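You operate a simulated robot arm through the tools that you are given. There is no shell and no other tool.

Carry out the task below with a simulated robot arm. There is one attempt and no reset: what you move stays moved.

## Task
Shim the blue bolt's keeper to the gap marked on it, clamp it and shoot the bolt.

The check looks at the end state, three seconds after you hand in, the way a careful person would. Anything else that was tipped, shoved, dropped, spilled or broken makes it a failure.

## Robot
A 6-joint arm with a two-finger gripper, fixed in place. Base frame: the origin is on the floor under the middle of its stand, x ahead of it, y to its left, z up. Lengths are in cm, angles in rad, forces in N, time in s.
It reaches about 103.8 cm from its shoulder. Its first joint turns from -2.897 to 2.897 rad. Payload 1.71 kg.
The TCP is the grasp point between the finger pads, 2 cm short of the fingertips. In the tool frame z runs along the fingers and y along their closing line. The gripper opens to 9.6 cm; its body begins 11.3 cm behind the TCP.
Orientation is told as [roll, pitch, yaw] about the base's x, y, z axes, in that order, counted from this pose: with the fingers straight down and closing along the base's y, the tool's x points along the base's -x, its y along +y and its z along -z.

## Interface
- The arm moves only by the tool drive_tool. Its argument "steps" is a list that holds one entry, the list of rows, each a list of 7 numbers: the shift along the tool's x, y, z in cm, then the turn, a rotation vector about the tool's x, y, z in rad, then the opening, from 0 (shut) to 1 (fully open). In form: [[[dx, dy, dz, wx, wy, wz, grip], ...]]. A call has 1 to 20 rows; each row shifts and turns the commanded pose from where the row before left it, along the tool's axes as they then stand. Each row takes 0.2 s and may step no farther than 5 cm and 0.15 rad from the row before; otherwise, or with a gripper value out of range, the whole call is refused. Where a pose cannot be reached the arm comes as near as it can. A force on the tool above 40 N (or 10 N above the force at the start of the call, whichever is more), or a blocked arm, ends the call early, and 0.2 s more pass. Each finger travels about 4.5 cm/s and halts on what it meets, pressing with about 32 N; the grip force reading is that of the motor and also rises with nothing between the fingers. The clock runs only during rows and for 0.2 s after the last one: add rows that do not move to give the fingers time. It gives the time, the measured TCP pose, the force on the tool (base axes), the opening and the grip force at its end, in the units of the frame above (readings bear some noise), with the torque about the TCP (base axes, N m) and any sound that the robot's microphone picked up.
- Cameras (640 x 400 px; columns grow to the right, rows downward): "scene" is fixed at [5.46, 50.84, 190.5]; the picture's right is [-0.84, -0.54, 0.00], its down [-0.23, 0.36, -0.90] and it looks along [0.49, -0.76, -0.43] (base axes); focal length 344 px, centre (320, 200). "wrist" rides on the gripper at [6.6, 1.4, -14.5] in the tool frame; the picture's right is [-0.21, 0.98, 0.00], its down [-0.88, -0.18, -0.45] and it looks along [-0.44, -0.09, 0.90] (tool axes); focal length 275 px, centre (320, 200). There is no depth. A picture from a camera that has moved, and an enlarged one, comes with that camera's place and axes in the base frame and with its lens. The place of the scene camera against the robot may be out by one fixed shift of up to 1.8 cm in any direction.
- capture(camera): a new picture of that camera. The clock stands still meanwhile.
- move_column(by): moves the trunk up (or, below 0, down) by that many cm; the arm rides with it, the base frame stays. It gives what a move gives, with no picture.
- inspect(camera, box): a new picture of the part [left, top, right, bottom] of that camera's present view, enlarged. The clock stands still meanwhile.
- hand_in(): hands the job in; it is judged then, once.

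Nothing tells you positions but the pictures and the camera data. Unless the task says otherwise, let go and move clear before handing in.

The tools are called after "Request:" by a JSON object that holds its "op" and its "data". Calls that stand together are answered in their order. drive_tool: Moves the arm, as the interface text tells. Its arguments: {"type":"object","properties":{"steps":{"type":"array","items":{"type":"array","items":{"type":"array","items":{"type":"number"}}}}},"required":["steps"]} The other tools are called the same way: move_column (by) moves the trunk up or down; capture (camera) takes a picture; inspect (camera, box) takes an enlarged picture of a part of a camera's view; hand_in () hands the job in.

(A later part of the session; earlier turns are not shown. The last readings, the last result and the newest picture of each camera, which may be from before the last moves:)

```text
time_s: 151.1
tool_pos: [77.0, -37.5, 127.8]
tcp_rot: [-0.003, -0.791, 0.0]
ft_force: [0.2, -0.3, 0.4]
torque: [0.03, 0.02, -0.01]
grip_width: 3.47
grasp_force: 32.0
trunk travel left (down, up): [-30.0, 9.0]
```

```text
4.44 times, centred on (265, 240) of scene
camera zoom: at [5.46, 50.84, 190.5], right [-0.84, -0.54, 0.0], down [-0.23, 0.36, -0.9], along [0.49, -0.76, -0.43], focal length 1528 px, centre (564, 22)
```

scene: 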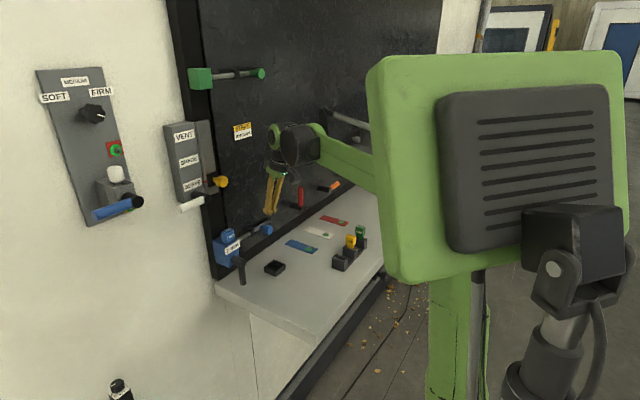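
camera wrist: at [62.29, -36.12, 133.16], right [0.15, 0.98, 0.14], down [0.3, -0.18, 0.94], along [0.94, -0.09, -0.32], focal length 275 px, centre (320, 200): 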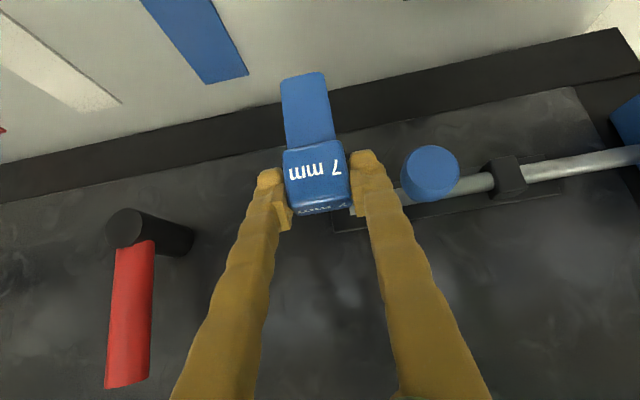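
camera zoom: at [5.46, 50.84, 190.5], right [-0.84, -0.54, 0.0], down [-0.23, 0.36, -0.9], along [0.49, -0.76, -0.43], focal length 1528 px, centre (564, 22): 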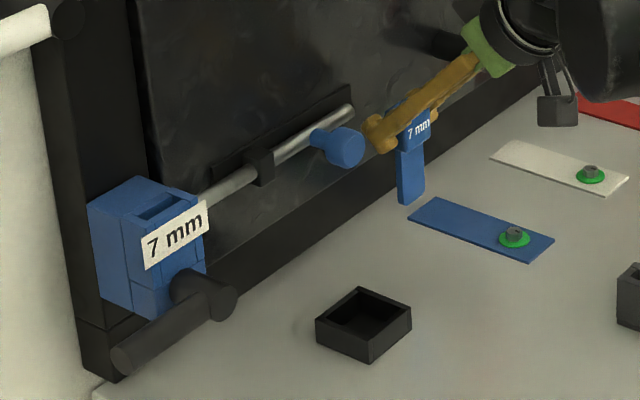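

Request:
{"op": "drive_tool", "data": {"steps": [[[0, 0.5, 0, 0, 0, 0, 0.1], [0, 0.3, 0, 0, 0, 0, 0.1], [0, 0.15, 0, 0, 0, 0, 0.1], [0, 0.15, 0, 0, 0, 0, 0.1], [0, 0.15, 0, 0, 0, 0, 0.1], [0, 0.15, 0, 0, 0, 0, 0.1], [0, 0.15, 0, 0, 0, 0, 0.1], [0, 0, 0, 0, 0, 0, 0.1]]]}}

Request:
{"op": "drive_tool", "data": {"steps": [[[0, 0.12, 0, 0, 0, 0, 0.1], [0, 0.12, 0, 0, 0, 0, 0.1], [0, 0.12, 0, 0, 0, 0, 0.1], [0, 0, 0, 0, 0, 0, 0.1]]]}}

Request:
{"op": "capture", "data": {"camera": "wrist"}}

```text
time_s: 152.9
tool_pos: [77.19, -35.89, 127.83]
tcp_rot: [-0.004, -0.793, 0.002]
ft_force: [-0.6, -1.9, 0.0]
torque: [-0.01, -0.01, -0.03]
grip_width: 3.44
grasp_force: 32.2
trunk travel left (down, up): [-30.0, 9.0]
```

```text
time_s: 153.9
tool_pos: [77.1, -35.55, 127.73]
tcp_rot: [-0.003, -0.792, 0.002]
ft_force: [0.2, -3.3, -0.5]
torque: [0.0, 0.0, -0.04]
grip_width: 3.44
grasp_force: 31.6
trunk travel left (down, up): [-30.0, 9.0]
```

```text
taken
camera wrist: at [62.28, -34.24, 133.14], right [0.15, 0.98, 0.14], down [0.3, -0.18, 0.94], along [0.94, -0.09, -0.32], focal length 275 px, centre (320, 200)
```

wrist: 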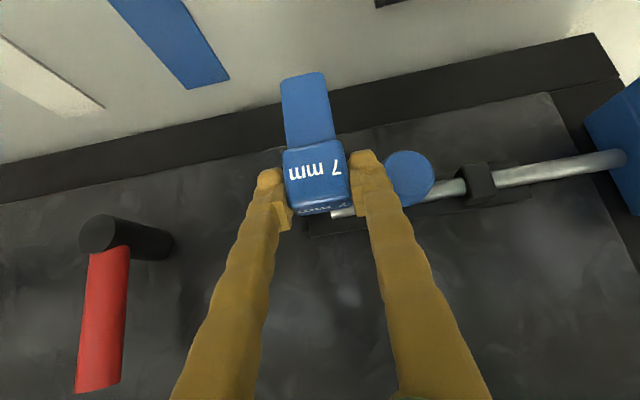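

Request:
{"op": "drive_tool", "data": {"steps": [[[0, 0.12, 0, 0, 0, 0, 0.1], [0, 0.12, 0, 0, 0, 0, 0.1], [0, 0.12, 0, 0, 0, 0, 0.1], [0, 0, 0, 0, 0, 0, 0.1]]]}}

Request:
{"op": "drive_tool", "data": {"steps": [[[0, 0.12, 0, 0, 0, 0, 0.1], [0, 0.12, 0, 0, 0, 0, 0.1], [0, 0, 0, 0, 0, 0, 0.1]]]}}

Request:
{"op": "drive_tool", "data": {"steps": [[[0, 0.12, 0, 0, 0, 0, 0.1], [0, 0.12, 0, 0, 0, 0, 0.1], [0, 0, 0, 0, 0, 0, 0.1]]]}}

Request:
{"op": "capture", "data": {"camera": "wrist"}}

```text
time_s: 154.9
tool_pos: [77.15, -35.19, 127.8]
tcp_rot: [-0.006, -0.792, 0.001]
ft_force: [-1.8, -2.4, -1.0]
torque: [-0.05, -0.01, 0.01]
grip_width: 3.43
grasp_force: 31.7
trunk travel left (down, up): [-30.0, 9.0]
```

```text
time_s: 155.7
tool_pos: [77.03, -35.03, 127.66]
tcp_rot: [-0.004, -0.792, 0.002]
ft_force: [1.0, -1.2, 1.1]
torque: [0.03, -0.03, -0.04]
grip_width: 3.46
grasp_force: 31.6
trunk travel left (down, up): [-30.0, 9.0]
```

```text
time_s: 156.5
tool_pos: [77.06, -34.95, 127.78]
tcp_rot: [-0.002, -0.792, 0.001]
ft_force: [2.0, -12.2, -4.5]
torque: [-0.15, 0.07, -0.18]
grip_width: 3.45
grasp_force: 31.7
trunk travel left (down, up): [-30.0, 9.0]
```

```text
taken
camera wrist: at [62.27, -33.49, 133.1], right [0.15, 0.98, 0.14], down [0.3, -0.18, 0.94], along [0.94, -0.09, -0.32], focal length 275 px, centre (320, 200)
```

wrist: 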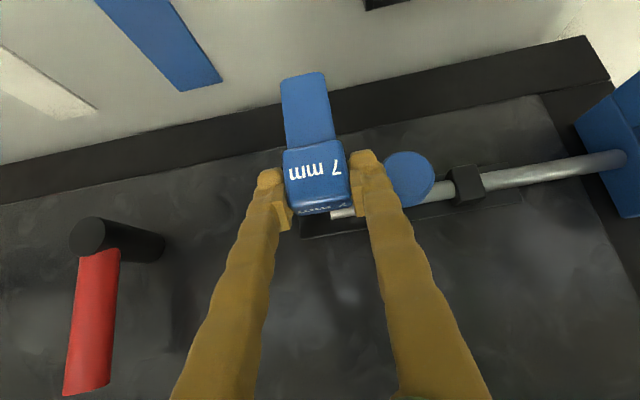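

Request:
{"op": "drive_tool", "data": {"steps": [[[0, 0.1, 0, 0, 0, 0, 0.1], [0, 0.05, 0, 0, 0, 0, 0.1], [0, 0, 0, 0, 0, 0, 0.1]]]}}

Request:
{"op": "inspect", "data": {"camera": "wrist", "box": [380, 100, 640, 230]}}

```text
time_s: 157.3
tool_pos: [76.93, -34.74, 127.68]
tcp_rot: [-0.003, -0.795, -0.001]
ft_force: [2.7, -25.0, 6.0]
torque: [0.19, -0.07, -0.43]
grip_width: 3.44
grasp_force: 32.2
trunk travel left (down, up): [-30.0, 9.0]
```

```text
2.46 times, centred on (510, 165) of wrist
camera zoom: at [62.2, -33.45, 133.06], right [0.15, 0.98, 0.15], down [0.3, -0.18, 0.94], along [0.94, -0.09, -0.32], focal length 678 px, centre (-148, 286)
```

zoom: 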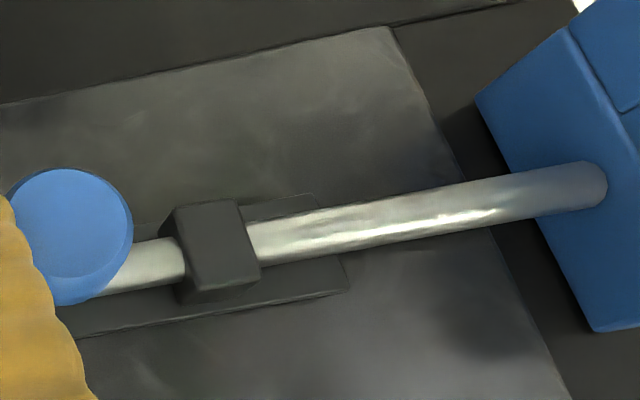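

Without the shim the bolt is blocked at the keeper face, at 25 N and rising. With the shim in and the lever horizontal it went through freely, so the gate senses the shim, and lever-horizontal looks like "clamped". I'll put the shim back, then open and close the clamp properly to confirm.

Request:
{"op": "drive_tool", "data": {"steps": [[[0, -0.4, 0, 0, 0, 0, 0.1], [2.1, 0, -2.14, 0, 0, 0, 0.1], [2.1, 0, -2.14, 0, 0, 0, 0.1], [2.1, 0, -2.14, 0, 0, 0, 0.1], [-2.46, 0, -2.41, 0, 0, 0, 0.1], [-2.46, 0, -2.41, 0, 0, 0, 0.1], [-2.46, 0, -2.41, 0, 0, 0, 0.1], [-2.46, 0, -2.41, 0, 0, 0, 0.1], [0, 3.83, 0, 0, 0, 0, 0.1], [0, 3.83, 0, 0, 0, 0, 0.1], [0, 3.83, 0, 0, 0, 0, 0.1], [0, 3.83, 0, 0, 0, 0, 0.1], [0, 3.83, 0, 0, 0, 0, 0.1], [0, 3.83, 0, 0, 0, 0, 0.1], [0, 0, 0, 0, 0, 0, 0.1], [0, 0, 0, 0, 0, 0, 0.1]]]}}

Request:
{"op": "capture", "data": {"camera": "wrist"}}

```text
time_s: 160.7
tool_pos: [68.07, -11.98, 141.31]
tcp_rot: [-0.004, -0.792, 0.002]
ft_force: [0.5, -1.1, -0.5]
torque: [0.0, 0.01, 0.02]
grip_width: 3.41
grasp_force: 32.0
trunk travel left (down, up): [-30.0, 9.0]
```

```text
taken
camera wrist: at [53.29, -10.64, 146.75], right [0.15, 0.98, 0.14], down [0.3, -0.18, 0.94], along [0.94, -0.09, -0.32], focal length 275 px, centre (320, 200)
```

wrist: 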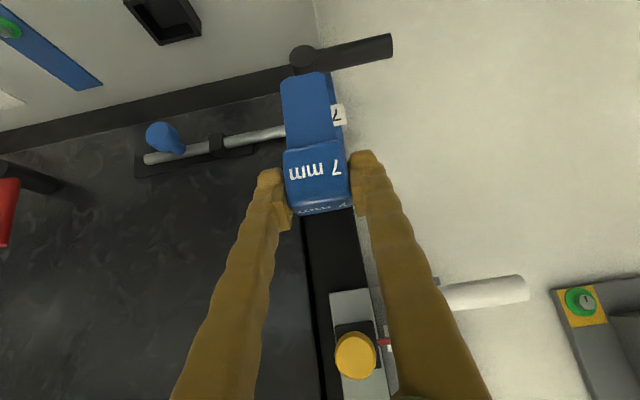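

Request:
{"op": "drive_tool", "data": {"steps": [[[-1.97, -0.058, 2.03, 0, 0, 0, 0.1], [-1.97, -0.058, 2.03, 0, 0, 0, 0.1], [-1.97, -0.058, 2.03, 0, 0, 0, 0.1], [-1.97, -0.058, 2.03, 0, 0, 0, 0.1], [0, 0, 0, 0, 0, 0, 0.1], [0, 0, 0, 0, 0, 0, 0.1]]]}}

Request:
{"op": "inspect", "data": {"camera": "wrist", "box": [220, 20, 420, 150]}}

Request:
{"op": "inspect", "data": {"camera": "scene", "box": [222, 234, 244, 248]}}

```text
time_s: 162.1
tool_pos: [79.5, -12.23, 141.51]
tcp_rot: [-0.005, -0.792, 0.002]
ft_force: [-0.4, -0.2, -0.2]
torque: [0.0, -0.02, 0.01]
grip_width: 3.43
grasp_force: 31.6
trunk travel left (down, up): [-30.0, 9.0]
```

```text
3.08 times, centred on (320, 85) of wrist
camera zoom: at [64.65, -10.77, 146.88], right [0.15, 0.98, 0.14], down [0.3, -0.18, 0.94], along [0.94, -0.09, -0.32], focal length 847 px, centre (320, 554)
```

zoom: 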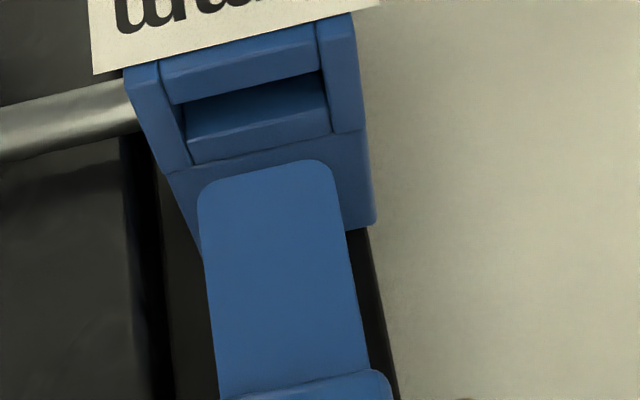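

```text
16.00 times, centred on (233, 241) of scene
camera zoom: at [5.46, 50.84, 190.5], right [-0.84, -0.54, 0.0], down [-0.23, 0.36, -0.9], along [0.49, -0.76, -0.43], focal length 5500 px, centre (1712, -456)
```

zoom: 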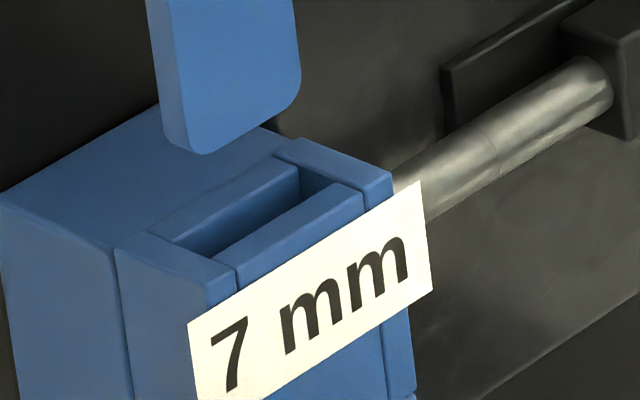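

Request:
{"op": "drive_tool", "data": {"steps": [[[0.02, -0.1, -0.02, 0, 0, 0, 0.1], [0.2135, 0, 0.211, 0, 0, 0, 0.1], [0.2135, 0, 0.211, 0, 0, 0, 0.1], [0.2135, 0, 0.211, 0, 0, 0, 0.1], [0.2135, 0, 0.211, 0, 0, 0, 0.1], [0.2135, 0, 0.211, 0, 0, 0, 0.1], [0.2135, 0, 0.211, 0, 0, 0, 0.1], [0.2135, 0, 0.211, 0, 0, 0, 0.1], [0.2135, 0, 0.211, 0, 0, 0, 0.1], [0, 0, 0, 0, 0, 0, 0.1]]]}}

Request:
{"op": "inspect", "data": {"camera": "scene", "box": [222, 234, 244, 248]}}

Request:
{"op": "inspect", "data": {"camera": "wrist", "box": [240, 30, 380, 120]}}

```text
time_s: 164.3
tool_pos: [79.49, -12.27, 138.99]
tcp_rot: [-0.003, -0.792, 0.0]
ft_force: [-1.2, 0.0, -0.3]
torque: [0.01, 0.03, -0.03]
grip_width: 3.43
grasp_force: 31.8
trunk travel left (down, up): [-30.0, 9.0]
```

```text
16.00 times, centred on (233, 241) of scene
camera zoom: at [5.46, 50.84, 190.5], right [-0.84, -0.54, 0.0], down [-0.23, 0.36, -0.9], along [0.49, -0.76, -0.43], focal length 5500 px, centre (1712, -456)
```

zoom: 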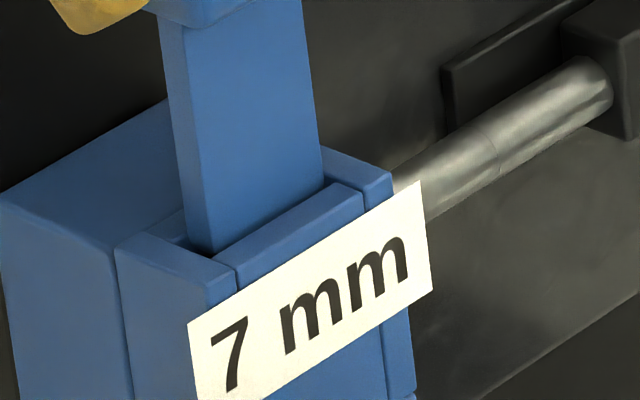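

```text
4.44 times, centred on (310, 75) of wrist
camera zoom: at [64.64, -11.0, 144.38], right [0.15, 0.98, 0.14], down [0.3, -0.18, 0.94], along [0.94, -0.09, -0.32], focal length 1224 px, centre (364, 756)
```

zoom: 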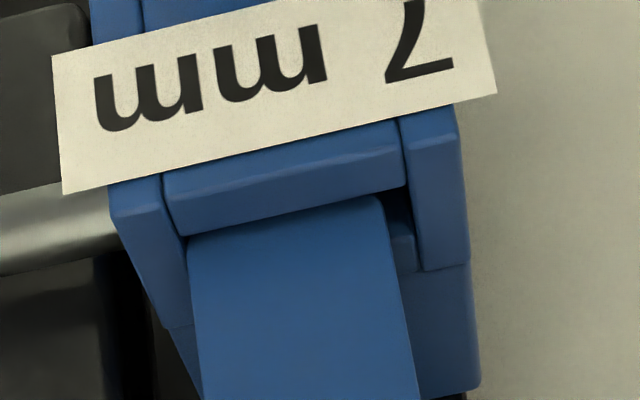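

Request:
{"op": "drive_tool", "data": {"steps": [[[0, 0.12, 0, 0, 0, 0, 0.1], [0.2135, 0, 0.211, 0, 0, 0, 0.1], [0.2135, 0, 0.211, 0, 0, 0, 0.1], [0.2135, 0, 0.211, 0, 0, 0, 0.1], [0.2135, 0, 0.211, 0, 0, 0, 0.1], [0.2135, 0, 0.211, 0, 0, 0, 0.1], [0.2135, 0, 0.211, 0, 0, 0, 0.1], [0.2135, 0, 0.211, 0, 0, 0, 0.1], [0.2135, 0, 0.211, 0, 0, 0, 0.1], [0.2135, 0, 0.211, 0, 0, 0, 0.1], [0.2135, 0, 0.211, 0, 0, 0, 0.1], [0.2135, 0, 0.211, 0, 0, 0, 0.1], [0.2135, 0, 0.211, 0, 0, 0, 0.1], [0.2135, 0, 0.211, 0, 0, 0, 0.1], [0.2135, 0, 0.211, 0, 0, 0, 0.1], [0, 0, 0, 0, 0, 0, 0.1]]]}}

Request:
{"op": "capture", "data": {"camera": "wrist"}}

```text
time_s: 167.7
tool_pos: [79.52, -12.25, 134.89]
tcp_rot: [-0.003, -0.792, 0.003]
ft_force: [-7.2, -0.4, 0.5]
torque: [-0.03, 0.34, -0.05]
grip_width: 3.46
grasp_force: 32.3
trunk travel left (down, up): [-30.0, 9.0]
```

```text
taken
camera wrist: at [64.65, -10.92, 140.3], right [0.15, 0.98, 0.14], down [0.3, -0.18, 0.94], along [0.94, -0.09, -0.32], focal length 275 px, centre (320, 200)
```

wrist: 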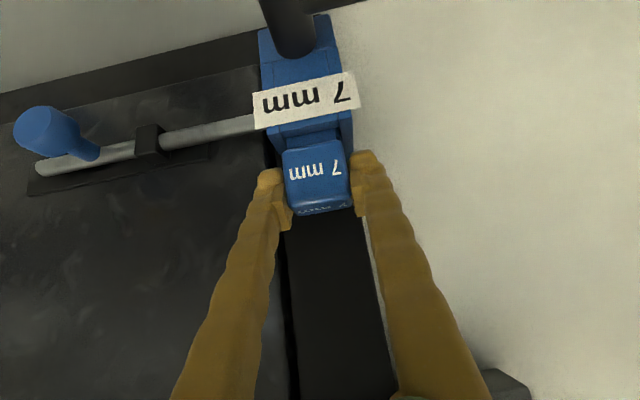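

Request:
{"op": "drive_tool", "data": {"steps": [[[0.07, 0.04, -0.071, 0, 0, 0, 0.1], [0.1, 0, 0.1, 0, 0, 0, 0.1], [0.1, 0, 0.1, 0, 0, 0, 0.1], [0.1, 0, 0.1, 0, 0, 0, 0.1], [0.1, 0, 0.1, 0, 0, 0, 0.1], [0.07, 0, 0.07, 0, 0, 0, 0.1], [0, 0, 0, 0, 0, 0, 0.1]]]}}

Request:
{"op": "inspect", "data": {"camera": "scene", "box": [222, 234, 244, 248]}}

```text
time_s: 169.3
tool_pos: [79.33, -12.27, 134.28]
tcp_rot: [-0.004, -0.794, 0.0]
ft_force: [2.5, -2.2, 25.0]
torque: [-0.12, -0.16, -0.03]
grip_width: 3.43
grasp_force: 32.2
trunk travel left (down, up): [-30.0, 9.0]
```

```text
16.00 times, centred on (233, 241) of scene
camera zoom: at [5.46, 50.84, 190.5], right [-0.84, -0.54, 0.0], down [-0.23, 0.36, -0.9], along [0.49, -0.76, -0.43], focal length 5500 px, centre (1712, -456)
```

zoom: 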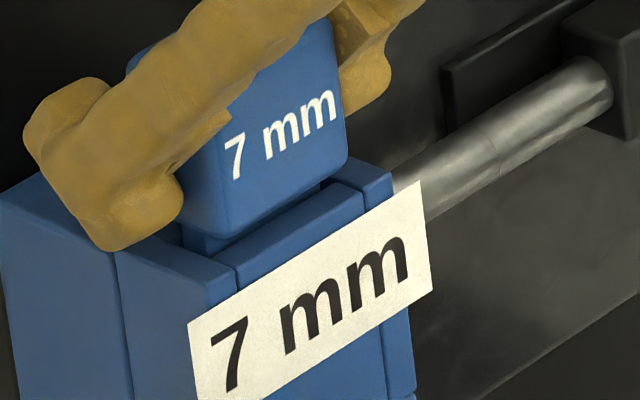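

The shim is on the slot floor again. I'll release it, retreat, and run the definitive check: lever down and try the bolt, then lever back up and try again.

Request:
{"op": "drive_tool", "data": {"steps": [[[-0.1, 0, -0.1, 0, 0, 0, 0.1], [-0.02, 0, -0.02, 0, 0, 0, 0.1], [0, 0, 0, 0, 0, 0, 0.3], [0, 0, 0, 0, 0, 0, 0.4], [0, 0, 0, 0, 0, 0, 0.5], [0, 0, 0, 0, 0, 0, 0.6], [0, 0, 0, 0, 0, 0, 0.7], [0, 0, 0, 0, 0, 0, 0.75], [0, 0, -1, 0, 0, 0, 0.75], [0, 0, -1.5, 0, 0, 0, 0.75], [0, 0, -2, 0, 0, 0, 0.75], [0, 0, -2.5, 0, 0, 0, 0.75], [0, 0, -2.5, 0, 0, 0, 0.75], [0, 0, -2.5, 0, 0, 0, 0.75], [0, 0, 0, 0, 0, 0, 0.75]]]}}

Request:
{"op": "inspect", "data": {"camera": "scene", "box": [205, 215, 275, 280]}}

Request:
{"op": "capture", "data": {"camera": "wrist"}}

```text
time_s: 172.5
tool_pos: [70.78, -12.13, 142.84]
tcp_rot: [-0.003, -0.792, 0.001]
ft_force: [-0.5, -1.2, 0.1]
torque: [-0.02, 0.01, 0.02]
grip_width: 7.22
grasp_force: 0.0
trunk travel left (down, up): [-30.0, 9.0]
```

```text
6.15 times, centred on (240, 248) of scene
camera zoom: at [5.46, 50.84, 190.5], right [-0.84, -0.54, 0.0], down [-0.23, 0.36, -0.9], along [0.49, -0.76, -0.43], focal length 2116 px, centre (812, -92)
```

zoom: 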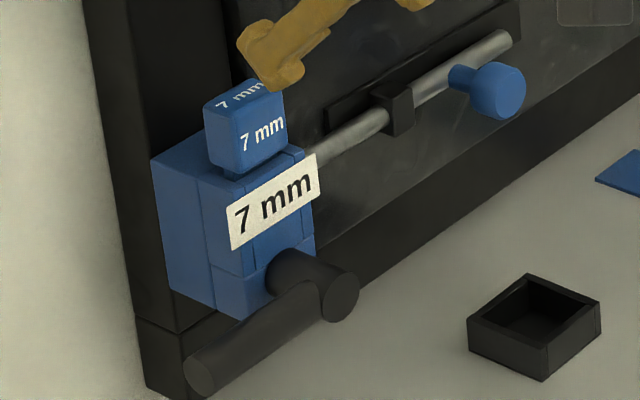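

```text
taken
camera wrist: at [56.02, -10.71, 148.25], right [0.15, 0.98, 0.14], down [0.3, -0.18, 0.94], along [0.94, -0.09, -0.32], focal length 275 px, centre (320, 200)
```

wrist: 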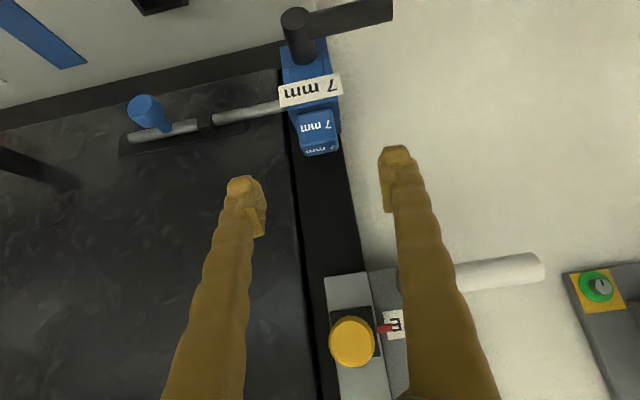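

Request:
{"op": "drive_tool", "data": {"steps": [[[3.18, 1.78, 0.33, 0, 0, 0, 0.75], [3.18, 1.78, 0.33, 0, 0, 0, 0.75], [3.18, 1.78, 0.33, 0, 0, 0, 0.75], [3.18, 1.78, 0.33, 0, 0, 0, 0.75], [0, 0, 0, 0, -0.1025, 0, 0.5], [0, 0, 0, 0, -0.1025, 0, 0.25], [0, 0, 0, 0, -0.1025, 0, 0], [0, 0, 0, 0, 0, 0, 0], [0, 0, 0, 0, 0, 0, 0], [0, 0, 0, 0, 0, 0, 0], [-0.64, 0, 3.07, 0, 0, 0, 0], [-0.64, 0, 3.07, 0, 0, 0, 0], [-0.64, 0, 3.07, 0, 0, 0, 0], [-0.64, 0, 3.07, 0, 0, 0, 0], [0, 0, 0, 0, 0, 0, 0], [0, 0, 0, 0, 0, 0, 0]]]}}

Request:
{"op": "capture", "data": {"camera": "wrist"}}

```text
time_s: 175.9
tool_pos: [75.07, -5.16, 129.33]
tcp_rot: [-0.005, -1.102, 0.004]
ft_force: [-0.8, 0.3, -0.1]
torque: [-0.02, 0.03, -0.03]
grip_width: 0.0
grasp_force: 29.5
trunk travel left (down, up): [-30.0, 9.0]
```

```text
taken
camera wrist: at [59.2, -3.77, 130.0], right [0.09, 0.98, 0.18], down [0.0, -0.18, 0.98], along [1.0, -0.09, -0.02], focal length 275 px, centre (320, 200)
```

wrist: 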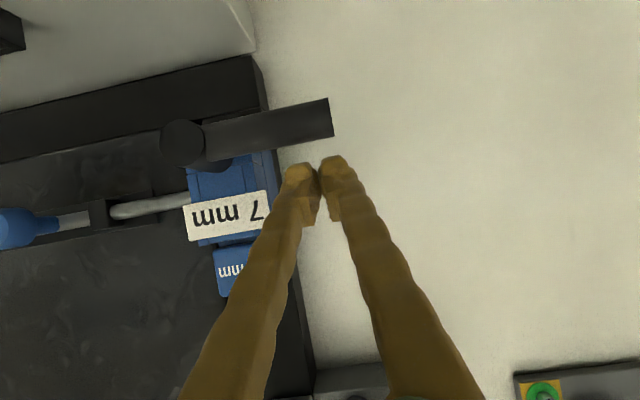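

Request:
{"op": "drive_tool", "data": {"steps": [[[0.535, 0.025, 0.272, 0, 0, 0, 0], [0.535, 0.025, 0.272, 0, 0, 0, 0], [0.535, 0.025, 0.272, 0, 0, 0, 0], [0.535, 0.025, 0.272, 0, 0, 0, 0], [0.321, 0.018, 0.163, 0, 0, 0, 0], [0.321, 0.018, 0.163, 0, 0, 0, 0], [0.321, 0.018, 0.163, 0, 0, 0, 0], [0.321, 0.018, 0.163, 0, 0, 0, 0], [0.299, -0.074, 0.152, 0, 0, 0, 0], [0.299, -0.074, 0.152, 0, 0, 0, 0], [0.299, -0.074, 0.152, 0, 0, 0, 0], [0.299, -0.074, 0.152, 0, 0, 0, 0], [0.299, -0.074, 0.152, 0, 0, 0, 0], [0.276, -0.186, 0.141, 0, 0, 0, 0], [0.276, -0.186, 0.141, 0, 0, 0, 0], [0.276, -0.186, 0.141, 0, 0, 0, 0], [0.276, -0.186, 0.141, 0, 0, 0, 0], [0.276, -0.186, 0.141, 0, 0, 0, 0], [0, 0, 0, 0, 0, 0, 0]]]}}

Request:
{"op": "drive_tool", "data": {"steps": [[[0.18, -0.234, 0.092, 0, 0, 0, 0], [0.18, -0.234, 0.092, 0, 0, 0, 0], [0.18, -0.234, 0.092, 0, 0, 0, 0], [0.18, -0.234, 0.092, 0, 0, 0, 0], [0.18, -0.234, 0.092, 0, 0, 0, 0], [0.118, -0.285, 0.06, 0, 0, 0, 0], [0.118, -0.285, 0.06, 0, 0, 0, 0], [0.118, -0.285, 0.06, 0, 0, 0, 0], [0.118, -0.285, 0.06, 0, 0, 0, 0], [0.03, -0.2, 0.015, 0, 0, 0, 0], [0.03, -0.2, 0.015, 0, 0, 0, 0], [0, 0, 0, 0, 0, 0, 0]]]}}

Request:
{"op": "capture", "data": {"camera": "wrist"}}

```text
time_s: 179.9
tool_pos: [75.03, -6.15, 122.41]
tcp_rot: [-0.006, -1.099, 0.006]
ft_force: [1.5, 1.0, 2.1]
torque: [-0.03, -0.01, 0.04]
grip_width: 0.0
grasp_force: 29.5
trunk travel left (down, up): [-30.0, 9.0]
```

```text
time_s: 182.5
tool_pos: [74.78, -8.94, 120.84]
tcp_rot: [-0.005, -1.098, 0.003]
ft_force: [0.0, 1.8, -0.6]
torque: [0.0, -0.01, -0.01]
grip_width: 0.03
grasp_force: 29.8
trunk travel left (down, up): [-30.0, 9.0]
```

```text
taken
camera wrist: at [59.08, -7.51, 121.4], right [0.09, 0.98, 0.18], down [0.0, -0.18, 0.98], along [1.0, -0.09, -0.02], focal length 275 px, centre (320, 200)
```

wrist: 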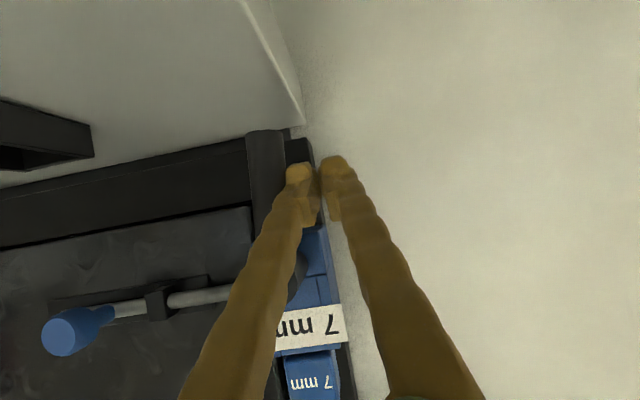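

Request:
{"op": "drive_tool", "data": {"steps": [[[0.02, -0.15, 0.01, 0, 0, 0, 0], [0.02, -0.15, 0.01, 0, 0, 0, 0], [0, -0.12, 0, 0, 0, 0, 0], [0, 0, 0, 0, 0, 0, 0]]]}}

Request:
{"op": "capture", "data": {"camera": "wrist"}}

```text
time_s: 183.5
tool_pos: [75.04, -9.25, 120.86]
tcp_rot: [-0.006, -1.1, 0.006]
ft_force: [-0.8, 8.5, -0.4]
torque: [-0.07, -0.03, 0.0]
grip_width: 0.0
grasp_force: 29.4
trunk travel left (down, up): [-30.0, 9.0]
```

```text
taken
camera wrist: at [59.07, -7.9, 121.38], right [0.09, 0.98, 0.18], down [0.0, -0.18, 0.98], along [1.0, -0.09, -0.02], focal length 275 px, centre (320, 200)
```

wrist: 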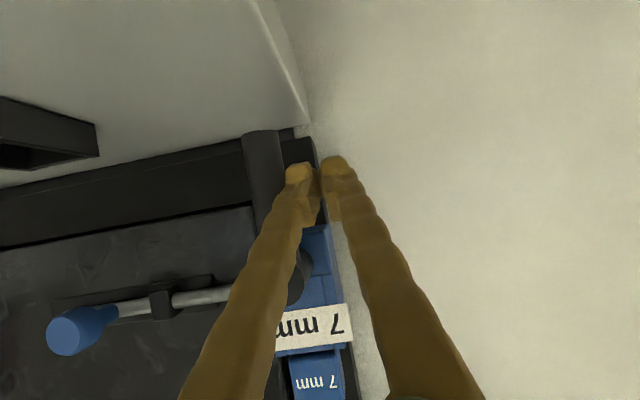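

Request:
{"op": "drive_tool", "data": {"steps": [[[0, -0.15, 0, 0, 0, 0, 0], [0, 0, 0, 0, 0, 0, 0], [0, 0.8, 0, 0, 0, 0, 0], [0, 1.2, 0, 0, 0, 0, 0], [1.36, 0, -2.67, 0, 0, 0, 0], [1.36, 0, -2.67, 0, 0, 0, 0], [1.36, 0, -2.67, 0, 0, 0, 0], [1.36, 0, -2.67, 0, 0, 0, 0], [-2.38, 0, -1.21, 0, 0, 0, 0], [-2.38, 0, -1.21, 0, 0, 0, 0], [-2.38, 0, -1.21, 0, 0, 0, 0], [0, -4.19, 0, 0, 0, 0, 0], [0, -4.19, 0, 0, 0, 0, 0], [0, -4.19, 0, 0, 0, 0, 0], [0, -4.19, 0, 0, 0, 0, 0], [0, -4.19, 0, 0, 0, 0, 0], [0, -4.19, 0, 0, 0, 0, 0], [0, -4.19, 0, 0, 0, 0, 0], [0, 0, 0, 0, 0, 0, 0]]]}}

Request:
{"op": "capture", "data": {"camera": "wrist"}}

Request:
{"op": "inspect", "data": {"camera": "scene", "box": [205, 215, 295, 290]}}

```text
time_s: 187.5
tool_pos: [63.15, -36.79, 128.78]
tcp_rot: [-0.006, -1.1, 0.005]
ft_force: [0.2, -0.4, 0.4]
torque: [0.04, 0.0, 0.05]
grip_width: 0.0
grasp_force: 29.5
trunk travel left (down, up): [-30.0, 9.0]
```

```text
taken
camera wrist: at [47.3, -35.46, 129.39], right [0.09, 0.98, 0.18], down [0.0, -0.18, 0.98], along [1.0, -0.09, -0.02], focal length 275 px, centre (320, 200)
```

wrist: 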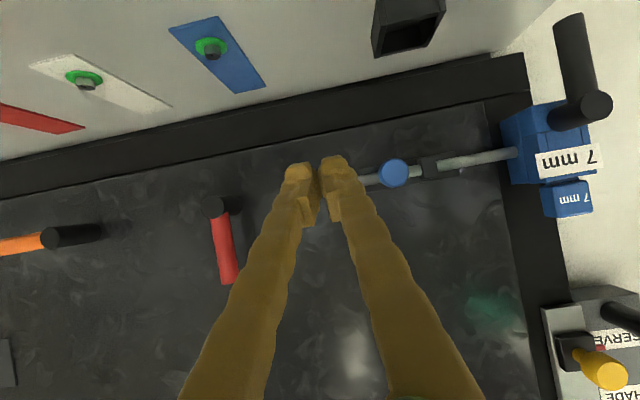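

```text
5.33 times, centred on (250, 252) of scene
camera zoom: at [5.46, 50.84, 190.5], right [-0.84, -0.54, 0.0], down [-0.23, 0.36, -0.9], along [0.49, -0.76, -0.43], focal length 1834 px, centre (693, -80)
```

zoom: 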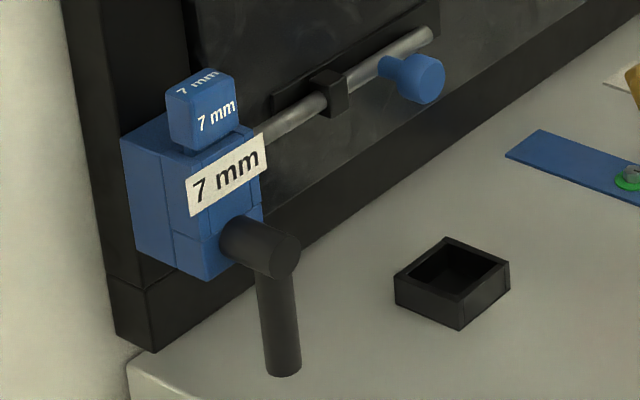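

Request:
{"op": "drive_tool", "data": {"steps": [[[-0.96, 0.06, 2.29, 0, 0, 0, 0], [-0.96, 0.06, 2.29, 0, 0, 0, 0], [-0.96, 0.06, 2.29, 0, 0, 0, 0], [-0.96, 0.06, 2.29, 0, 0, 0, 0], [-0.96, 0.06, 2.29, 0, 0, 0, 0], [-0.96, 0.06, 2.29, 0, 0, 0, 0], [0, 0.7, 0, 0, 0, 0, 0], [0, 0.7, 0, 0, 0, 0, 0], [0, 0.7, 0, 0, 0, 0, 0], [0, 0.5, 0, 0, 0, 0, 0], [0, 0.2, 0, 0, 0, 0, 0], [0, 0, 0, 0, 0, 0, 0]]]}}

Request:
{"op": "drive_tool", "data": {"steps": [[[0, 0.12, 0, 0, 0, 0, 0], [0, 0.12, 0, 0, 0, 0, 0], [0, 0.12, 0, 0, 0, 0, 0], [0, 0, 0, 0, 0, 0, 0]]]}}

Request:
{"op": "drive_tool", "data": {"steps": [[[0, 0.12, 0, 0, 0, 0, 0], [0, 0.12, 0, 0, 0, 0, 0], [0, 0, 0, 0, 0, 0, 0]]]}}

Request:
{"op": "drive_tool", "data": {"steps": [[[0, 0.12, 0, 0, 0, 0, 0], [0, 0.12, 0, 0, 0, 0, 0], [0, 0, 0, 0, 0, 0, 0]]]}}

Request:
{"op": "capture", "data": {"camera": "wrist"}}

```text
time_s: 190.1
tool_pos: [77.69, -33.57, 127.69]
tcp_rot: [-0.008, -1.097, 0.005]
ft_force: [0.5, 0.4, 0.3]
torque: [0.0, 0.0, 0.01]
grip_width: 0.0
grasp_force: 29.7
trunk travel left (down, up): [-30.0, 9.0]
```

```text
time_s: 191.1
tool_pos: [77.8, -33.34, 127.78]
tcp_rot: [-0.007, -1.101, 0.005]
ft_force: [-1.7, -4.8, -1.9]
torque: [-0.04, -0.02, 0.03]
grip_width: 0.0
grasp_force: 29.3
trunk travel left (down, up): [-30.0, 9.0]
```

```text
time_s: 191.9
tool_pos: [77.76, -33.37, 127.8]
tcp_rot: [-0.003, -1.102, 0.0]
ft_force: [-1.3, -21.4, 2.6]
torque: [0.0, -0.03, 0.19]
grip_width: 0.0
grasp_force: 29.5
trunk travel left (down, up): [-30.0, 9.0]
```

```text
time_s: 192.9
tool_pos: [75.23, -32.35, 129.35]
tcp_rot: [-0.012, -1.12, 0.008]
ft_force: [-1.0, 2.0, 0.6]
torque: [-0.06, 0.01, -0.19]
grip_width: 0.0
grasp_force: 29.7
trunk travel left (down, up): [-30.0, 9.0]
stopped in row 3: the force on the tool passed its limit at 40 N (the readings are from after the stop); the commanded pose is now the measured one
```

```text
taken
camera wrist: at [59.46, -31.03, 129.61], right [0.09, 0.98, 0.18], down [-0.02, -0.18, 0.98], along [1.0, -0.09, 0.0], focal length 275 px, centre (320, 200)
```

wrist: 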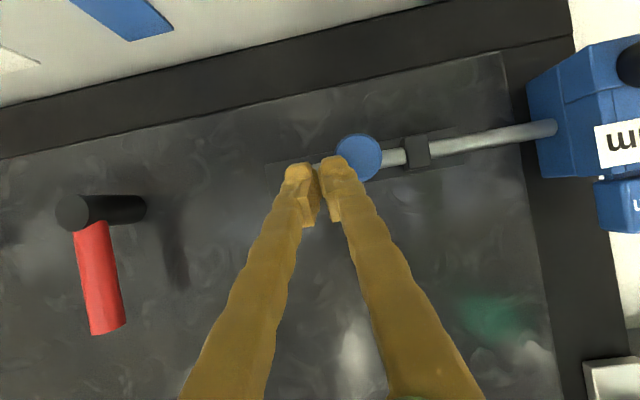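

That's confirmed: with the same seated shim and the lever down, the bolt is blocked. So lever-horizontal is the clamped position and lever-down is released. I'll swing the lever back up to its stop, this time stopping at modest force.

Request:
{"op": "drive_tool", "data": {"steps": [[[1.415, 0, -2.925, 0, 0, 0, 0], [1.415, 0, -2.925, 0, 0, 0, 0], [1.415, 0, -2.925, 0, 0, 0, 0], [1.415, 0, -2.925, 0, 0, 0, 0], [0, 0, 0, 0.006, 0.02, -0.006, 0], [0, 3.98, 0, 0, 0, 0, 0], [0, 3.98, 0, 0, 0, 0, 0], [0, 3.98, 0, 0, 0, 0, 0], [0, 3.98, 0, 0, 0, 0, 0], [0, 0, 0, 0, 0, 0, 0], [0, 0, 0, 0, 0, 0, 0]]]}}

Request:
{"op": "capture", "data": {"camera": "wrist"}}

```text
time_s: 195.3
tool_pos: [63.34, -16.8, 128.7]
tcp_rot: [-0.026, -1.096, 0.019]
ft_force: [0.0, 0.2, -0.6]
torque: [0.01, 0.0, -0.03]
grip_width: 0.03
grasp_force: 29.3
trunk travel left (down, up): [-30.0, 9.0]
```

```text
taken
camera wrist: at [47.62, -15.41, 129.35], right [0.1, 0.98, 0.17], down [0.0, -0.17, 0.98], along [0.99, -0.1, -0.02], focal length 275 px, centre (320, 200)
```

wrist: 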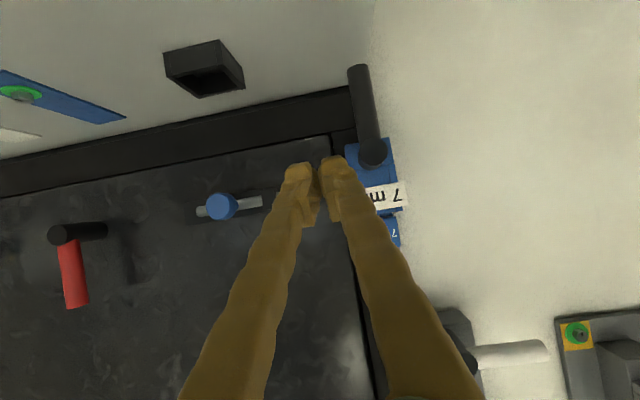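

Request:
{"op": "drive_tool", "data": {"steps": [[[0, 0, 0, -0.011, 0, 0.011, 0], [2.03, 0, 1.03, 0, 0, 0, 0], [2.03, 0, 1.03, 0, 0, 0, 0], [2.03, 0, 1.03, 0, 0, 0, 0], [2.03, 0, 1.03, 0, 0, 0, 0], [-1.305, 0, 2.56, 0, 0, 0, 0], [-1.305, 0, 2.56, 0, 0, 0, 0], [-1.305, 0, 2.56, 0, 0, 0, 0], [-1.305, 0, 2.56, 0, 0, 0, 0], [0, 0, 0, 0, 0, 0, 0], [0, 0, 0, 0, 0, 0, 0]]]}}

Request:
{"op": "capture", "data": {"camera": "wrist"}}

```text
time_s: 197.7
tool_pos: [74.5, -16.79, 119.6]
tcp_rot: [0.006, -1.096, -0.006]
ft_force: [0.0, -0.7, 0.6]
torque: [-0.01, 0.0, 0.02]
grip_width: 0.02
grasp_force: 29.8
trunk travel left (down, up): [-30.0, 9.0]
```

```text
taken
camera wrist: at [58.68, -15.43, 120.24], right [0.1, 0.98, 0.19], down [0.01, -0.19, 0.98], along [1.0, -0.09, -0.02], focal length 275 px, centre (320, 200)
```

wrist: 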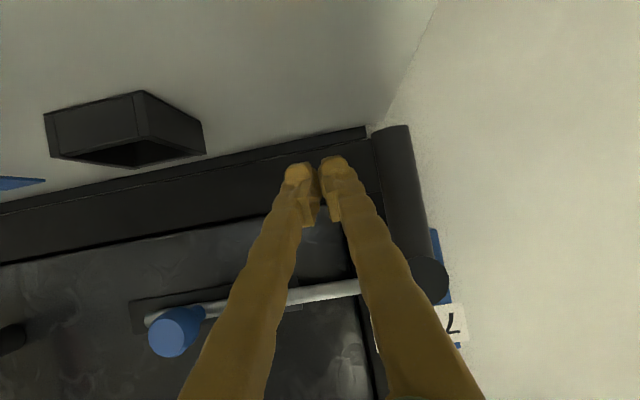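

Request:
{"op": "drive_tool", "data": {"steps": [[[-0.18, 0.56, 0.36, 0, 0, 0, 0], [0, 0.58, 0, 0, 0, 0, 0], [0, 0.58, 0, 0, 0, 0, 0], [0.147, 0.315, 0.075, 0, 0, 0, 0], [0.147, 0.315, 0.075, 0, 0, 0, 0], [0.147, 0.315, 0.075, 0, 0, 0, 0], [0.147, 0.315, 0.075, 0, 0, 0, 0], [0.03, 0.338, 0.015, 0, 0, 0, 0], [0.03, 0.338, 0.015, 0, 0, 0, 0], [0.03, 0.338, 0.015, 0, 0, 0, 0], [0.03, 0.338, 0.015, 0, 0, 0, 0], [0.03, 0.338, 0.015, 0, 0, 0, 0], [0, 0, 0, 0, 0, 0, 0]]]}}

Request:
{"op": "drive_tool", "data": {"steps": [[[-0.078, 0.358, -0.04, 0, 0, 0, 0], [-0.078, 0.358, -0.04, 0, 0, 0, 0], [-0.078, 0.358, -0.04, 0, 0, 0, 0], [-0.078, 0.358, -0.04, 0, 0, 0, 0], [-0.078, 0.358, -0.04, 0, 0, 0, 0], [-0.205, 0.316, -0.104, 0, 0, 0, 0], [-0.205, 0.316, -0.104, 0, 0, 0, 0], [-0.205, 0.316, -0.104, 0, 0, 0, 0], [-0.205, 0.316, -0.104, 0, 0, 0, 0], [-0.205, 0.316, -0.104, 0, 0, 0, 0], [-0.245, 0.208, -0.125, 0, 0, 0, 0], [-0.245, 0.208, -0.125, 0, 0, 0, 0], [-0.245, 0.208, -0.125, 0, 0, 0, 0], [-0.245, 0.208, -0.125, 0, 0, 0, 0], [0, 0, 0, 0, 0, 0, 0]]]}}

Request:
{"op": "capture", "data": {"camera": "wrist"}}

```text
time_s: 200.5
tool_pos: [74.9, -12.15, 118.69]
tcp_rot: [0.006, -1.095, -0.005]
ft_force: [-1.7, -4.1, -0.6]
torque: [-0.01, 0.0, 0.03]
grip_width: 0.0
grasp_force: 29.6
trunk travel left (down, up): [-30.0, 9.0]
```

```text
time_s: 203.7
tool_pos: [74.97, -8.0, 121.39]
tcp_rot: [0.008, -1.095, -0.008]
ft_force: [-2.3, -2.7, -1.6]
torque: [-0.01, -0.01, 0.05]
grip_width: 0.0
grasp_force: 29.8
trunk travel left (down, up): [-30.0, 9.0]
```

```text
taken
camera wrist: at [59.09, -6.62, 122.15], right [0.1, 0.98, 0.19], down [0.01, -0.19, 0.98], along [1.0, -0.09, -0.02], focal length 275 px, centre (320, 200)
```

wrist: 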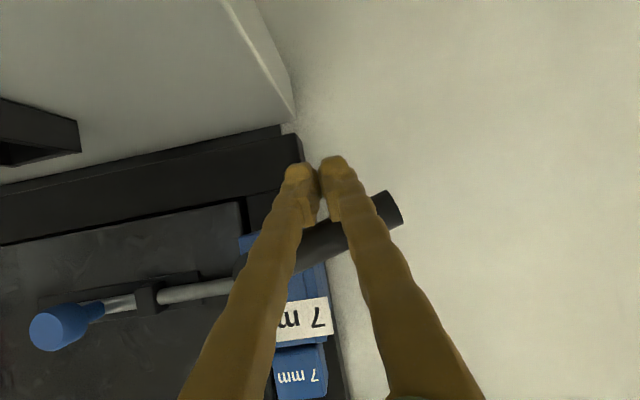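

Request:
{"op": "drive_tool", "data": {"steps": [[[-0.223, 0.175, -0.113, 0, 0, 0, 0], [-0.223, 0.175, -0.113, 0, 0, 0, 0], [-0.223, 0.175, -0.113, 0, 0, 0, 0], [-0.18, 0.175, -0.09, 0, 0, 0, 0], [-0.1, 0.325, -0.05, 0, 0, 0, 0], [-0.1, 0.325, -0.05, 0, 0, 0, 0], [-0.1, 0.325, -0.05, 0, 0, 0, 0], [-0.05, 0.325, -0.025, 0, 0, 0, 0], [0, 0, 0, 0, 0, 0, 0]]]}}

Request:
{"op": "drive_tool", "data": {"steps": [[[-0.062, 0, -0.032, 0, 0, 0, 0], [-0.062, 0, -0.032, 0, 0, 0, 0], [0, 0, 0, 0, 0, 0, 0]]]}}

Request:
{"op": "capture", "data": {"camera": "wrist"}}

```text
time_s: 205.7
tool_pos: [74.9, -5.89, 122.67]
tcp_rot: [0.006, -1.095, -0.008]
ft_force: [-0.2, 0.8, 0.4]
torque: [-0.01, -0.01, -0.01]
grip_width: 0.0
grasp_force: 29.4
trunk travel left (down, up): [-30.0, 9.0]
```

```text
time_s: 206.5
tool_pos: [74.85, -6.08, 122.79]
tcp_rot: [0.008, -1.098, -0.007]
ft_force: [-0.4, 0.2, 0.1]
torque: [-0.01, 0.01, -0.02]
grip_width: 0.02
grasp_force: 29.4
trunk travel left (down, up): [-30.0, 9.0]
```

```text
taken
camera wrist: at [59.13, -4.58, 123.55], right [0.1, 0.98, 0.19], down [0.01, -0.19, 0.98], along [1.0, -0.09, -0.02], focal length 275 px, centre (320, 200)
```

wrist: 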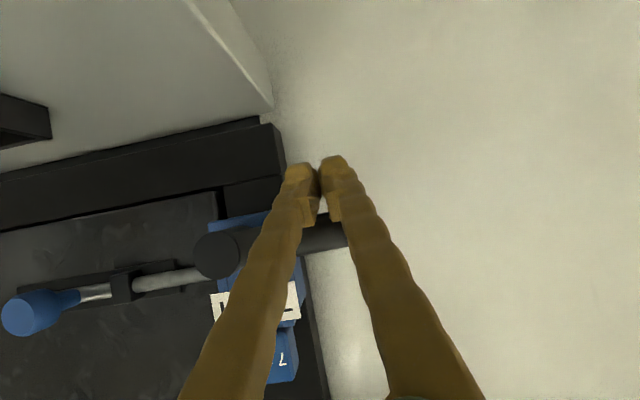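

Request:
{"op": "drive_tool", "data": {"steps": [[[-0.08, 0, -0.041, 0, 0, 0, 0], [-0.08, 0, -0.041, 0, 0, 0, 0], [0, 0, 0, 0, 0, 0, 0]]]}}

Request:
{"op": "drive_tool", "data": {"steps": [[[-0.08, 0, -0.041, 0, 0, 0, 0], [0, 0, 0, 0, 0, 0, 0]]]}}

Request:
{"op": "drive_tool", "data": {"steps": [[[-0.08, 0, -0.041, 0, 0, 0, 0], [0, 0, 0, 0, 0, 0, 0]]]}}

```text
time_s: 207.3
tool_pos: [75.01, -5.88, 123.06]
tcp_rot: [0.008, -1.094, -0.008]
ft_force: [-7.1, 0.0, -13.0]
torque: [0.02, -0.21, 0.04]
grip_width: 0.63
grasp_force: 28.7
trunk travel left (down, up): [-30.0, 9.0]
```

```text
time_s: 207.9
tool_pos: [75.03, -5.86, 123.06]
tcp_rot: [0.008, -1.093, -0.008]
ft_force: [-12.1, -2.2, -28.7]
torque: [-0.02, -0.3, 0.03]
grip_width: 0.62
grasp_force: 29.1
trunk travel left (down, up): [-30.0, 9.0]
```

```text
time_s: 208.3
tool_pos: [73.36, -5.78, 123.6]
tcp_rot: [0.007, -1.098, -0.005]
ft_force: [21.4, -1.9, -73.2]
torque: [0.02, 1.17, -0.03]
grip_width: 0.6
grasp_force: 29.2
trunk travel left (down, up): [-30.0, 9.0]
stopped in row 2: the force on the tool passed its limit at 44 N (the readings are from after the stop); the commanded pose is now the measured one
```

The lever is hard against its stop. I'll relieve the pressure at once and back away.

Request:
{"op": "drive_tool", "data": {"steps": [[[0.45, 0, 0.227, 0, 0, 0, 0], [0.45, 0, 0.227, 0, 0, 0, 0], [0.45, 0, 0.227, 0, 0, 0, 0], [0, 0, 0, 0, 0, 0, 0]]]}}

Request:
{"op": "drive_tool", "data": {"steps": [[[1.36, 0, -2.67, 0, 0, 0, 0], [1.36, 0, -2.67, 0, 0, 0, 0], [1.36, 0, -2.67, 0, 0, 0, 0], [-2.38, 0, -1.21, 0, 0, 0, 0], [-2.38, 0, -1.21, 0, 0, 0, 0], [-2.38, 0, -1.21, 0, 0, 0, 0], [0, 0, 0, -0.005, 0, 0.005, 0], [0, 0, 0, 0, 0, 0, 0]]]}}

Request:
{"op": "capture", "data": {"camera": "wrist"}}

Request:
{"op": "inspect", "data": {"camera": "scene", "box": [205, 215, 295, 290]}}

```text
time_s: 209.3
tool_pos: [73.14, -5.86, 122.68]
tcp_rot: [0.007, -1.108, -0.007]
ft_force: [0.7, 0.4, 0.3]
torque: [-0.02, -0.03, 0.01]
grip_width: 0.0
grasp_force: 29.7
trunk travel left (down, up): [-30.0, 9.0]
```

```text
time_s: 211.1
tool_pos: [64.06, -5.86, 130.55]
tcp_rot: [0.023, -1.107, -0.019]
ft_force: [1.3, -0.8, -0.7]
torque: [-0.05, 0.02, -0.01]
grip_width: 0.03
grasp_force: 29.3
trunk travel left (down, up): [-30.0, 9.0]
```

```text
taken
camera wrist: at [48.21, -4.54, 131.03], right [0.09, 0.98, 0.19], down [-0.01, -0.19, 0.98], along [1.0, -0.09, -0.01], focal length 275 px, centre (320, 200)
```

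wrist: 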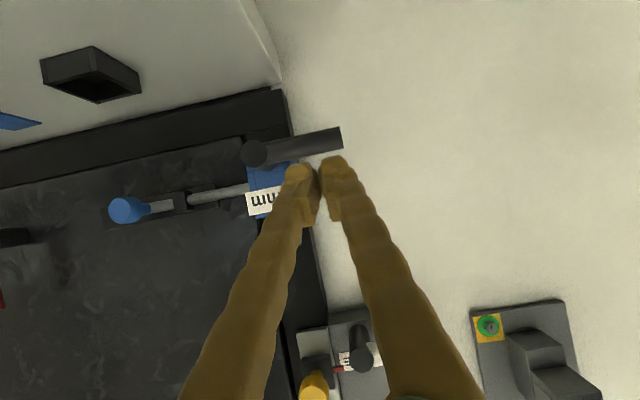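

```text
5.33 times, centred on (250, 252) of scene
camera zoom: at [5.46, 50.84, 190.5], right [-0.84, -0.54, 0.0], down [-0.23, 0.36, -0.9], along [0.49, -0.76, -0.43], focal length 1834 px, centre (693, -80)
```

zoom: 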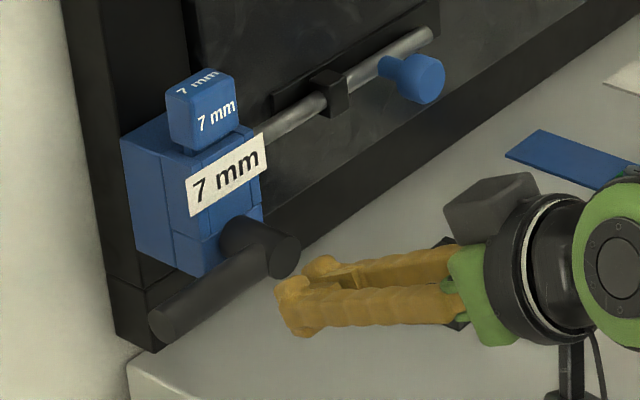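

The clamp lever is back up and horizontal with the shim seated. I'll correct the small wrist twist and go back to the knob to shoot the bolt.

Request:
{"op": "drive_tool", "data": {"steps": [[[0, 0, 0, 0.0085, 0, -0.0085, 0], [0, -3.84, 0, 0, 0, 0, 0], [0, -3.84, 0, 0, 0, 0, 0], [0, -3.84, 0, 0, 0, 0, 0], [0, -3.84, 0, 0, 0, 0, 0], [0, -3.84, 0, 0, 0, 0, 0], [0, -3.84, 0, 0, 0, 0, 0], [0, -3.84, 0, 0, 0, 0, 0], [0, -3.84, 0, 0, 0, 0, 0], [0, 0, 0, 0, 0, 0, 0], [0, 0, 0, 0, 0, 0, 0]]]}}

Request:
{"op": "capture", "data": {"camera": "wrist"}}

Request:
{"op": "capture", "data": {"camera": "scene"}}

```text
time_s: 213.5
tool_pos: [63.92, -36.4, 130.72]
tcp_rot: [-0.005, -1.108, 0.001]
ft_force: [0.1, 0.7, -0.5]
torque: [-0.02, -0.02, 0.01]
grip_width: 0.0
grasp_force: 29.3
trunk travel left (down, up): [-30.0, 9.0]
```

```text
taken
camera wrist: at [48.15, -35.06, 131.07], right [0.09, 0.98, 0.18], down [-0.01, -0.18, 0.98], along [1.0, -0.09, -0.01], focal length 275 px, centre (320, 200)
```

wrist: 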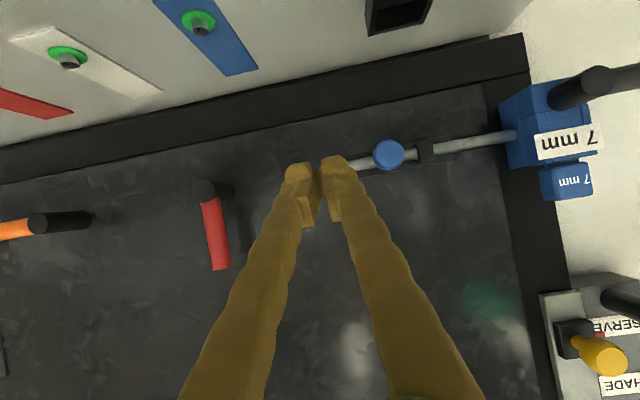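

```text
taken
```

scene: 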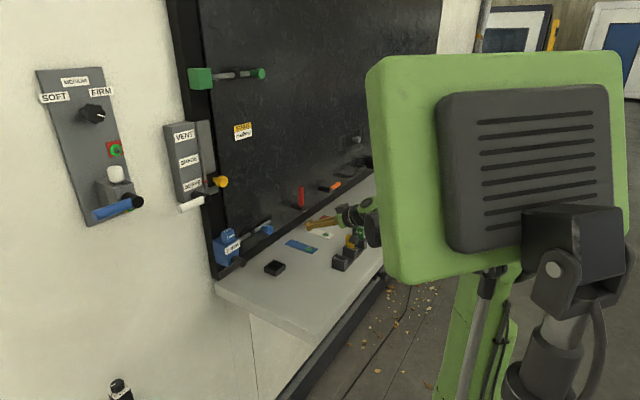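

Request:
{"op": "drive_tool", "data": {"steps": [[[-0.603, 0, 2.283, 0, 0, 0, 0], [-0.603, 0, 2.283, 0, 0, 0, 0], [-0.603, 0, 2.283, 0, 0, 0, 0], [-0.603, 0, 2.283, 0, 0, 0, 0], [-0.603, 0, 2.283, 0, 0, 0, 0], [-0.603, 0, 2.283, 0, 0, 0, 0], [0, 0.7, 0, 0, 0, 0, 0], [0, 0.7, 0, 0, 0, 0, 0], [0, 0.7, 0, 0, 0, 0, 0], [0, 0.5, 0, 0, 0, 0, 0], [0, 0.2, 0, 0, 0, 0, 0], [0, 0, 0, 0, 0, 0, 0]]]}}

Request:
{"op": "drive_tool", "data": {"steps": [[[0, 0.12, 0, 0, 0, 0, 0], [0, 0.12, 0, 0, 0, 0, 0], [0, 0.12, 0, 0, 0, 0, 0], [0, 0.12, 0, 0, 0, 0, 0], [0, 0, 0, 0, 0, 0, 0]]]}}

Request:
{"op": "drive_tool", "data": {"steps": [[[0, 0.12, 0, 0, 0, 0, 0], [0, 0.12, 0, 0, 0, 0, 0], [0, 0, 0, 0, 0, 0, 0]]]}}

Request:
{"op": "capture", "data": {"camera": "wrist"}}

```text
time_s: 216.1
tool_pos: [77.95, -33.75, 127.8]
tcp_rot: [-0.003, -1.108, 0.001]
ft_force: [-0.4, -0.5, -0.3]
torque: [0.04, -0.02, 0.01]
grip_width: 0.0
grasp_force: 29.3
trunk travel left (down, up): [-30.0, 9.0]
```

```text
time_s: 217.3
tool_pos: [77.92, -33.31, 127.8]
tcp_rot: [-0.005, -1.109, 0.002]
ft_force: [-0.1, -0.2, -0.2]
torque: [-0.02, 0.01, 0.01]
grip_width: 0.0
grasp_force: 28.8
trunk travel left (down, up): [-30.0, 9.0]
```

```text
time_s: 218.1
tool_pos: [77.88, -33.03, 127.87]
tcp_rot: [-0.003, -1.109, 0.001]
ft_force: [0.6, -2.4, -1.2]
torque: [-0.08, 0.0, 0.02]
grip_width: 0.01
grasp_force: 29.7
trunk travel left (down, up): [-30.0, 9.0]
```

```text
taken
camera wrist: at [62.08, -31.76, 128.26], right [0.09, 0.98, 0.18], down [-0.01, -0.18, 0.98], along [1.0, -0.09, -0.01], focal length 275 px, centre (320, 200)
```

wrist: 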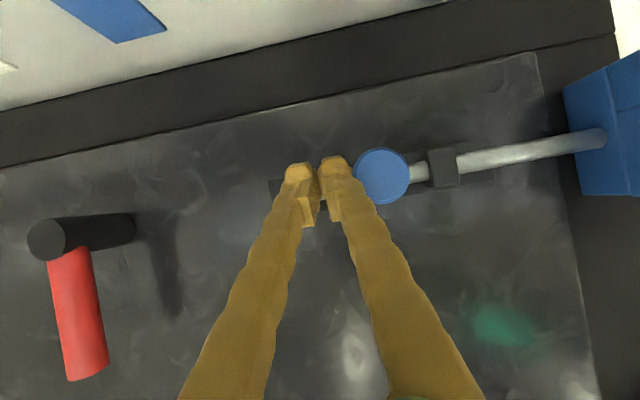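

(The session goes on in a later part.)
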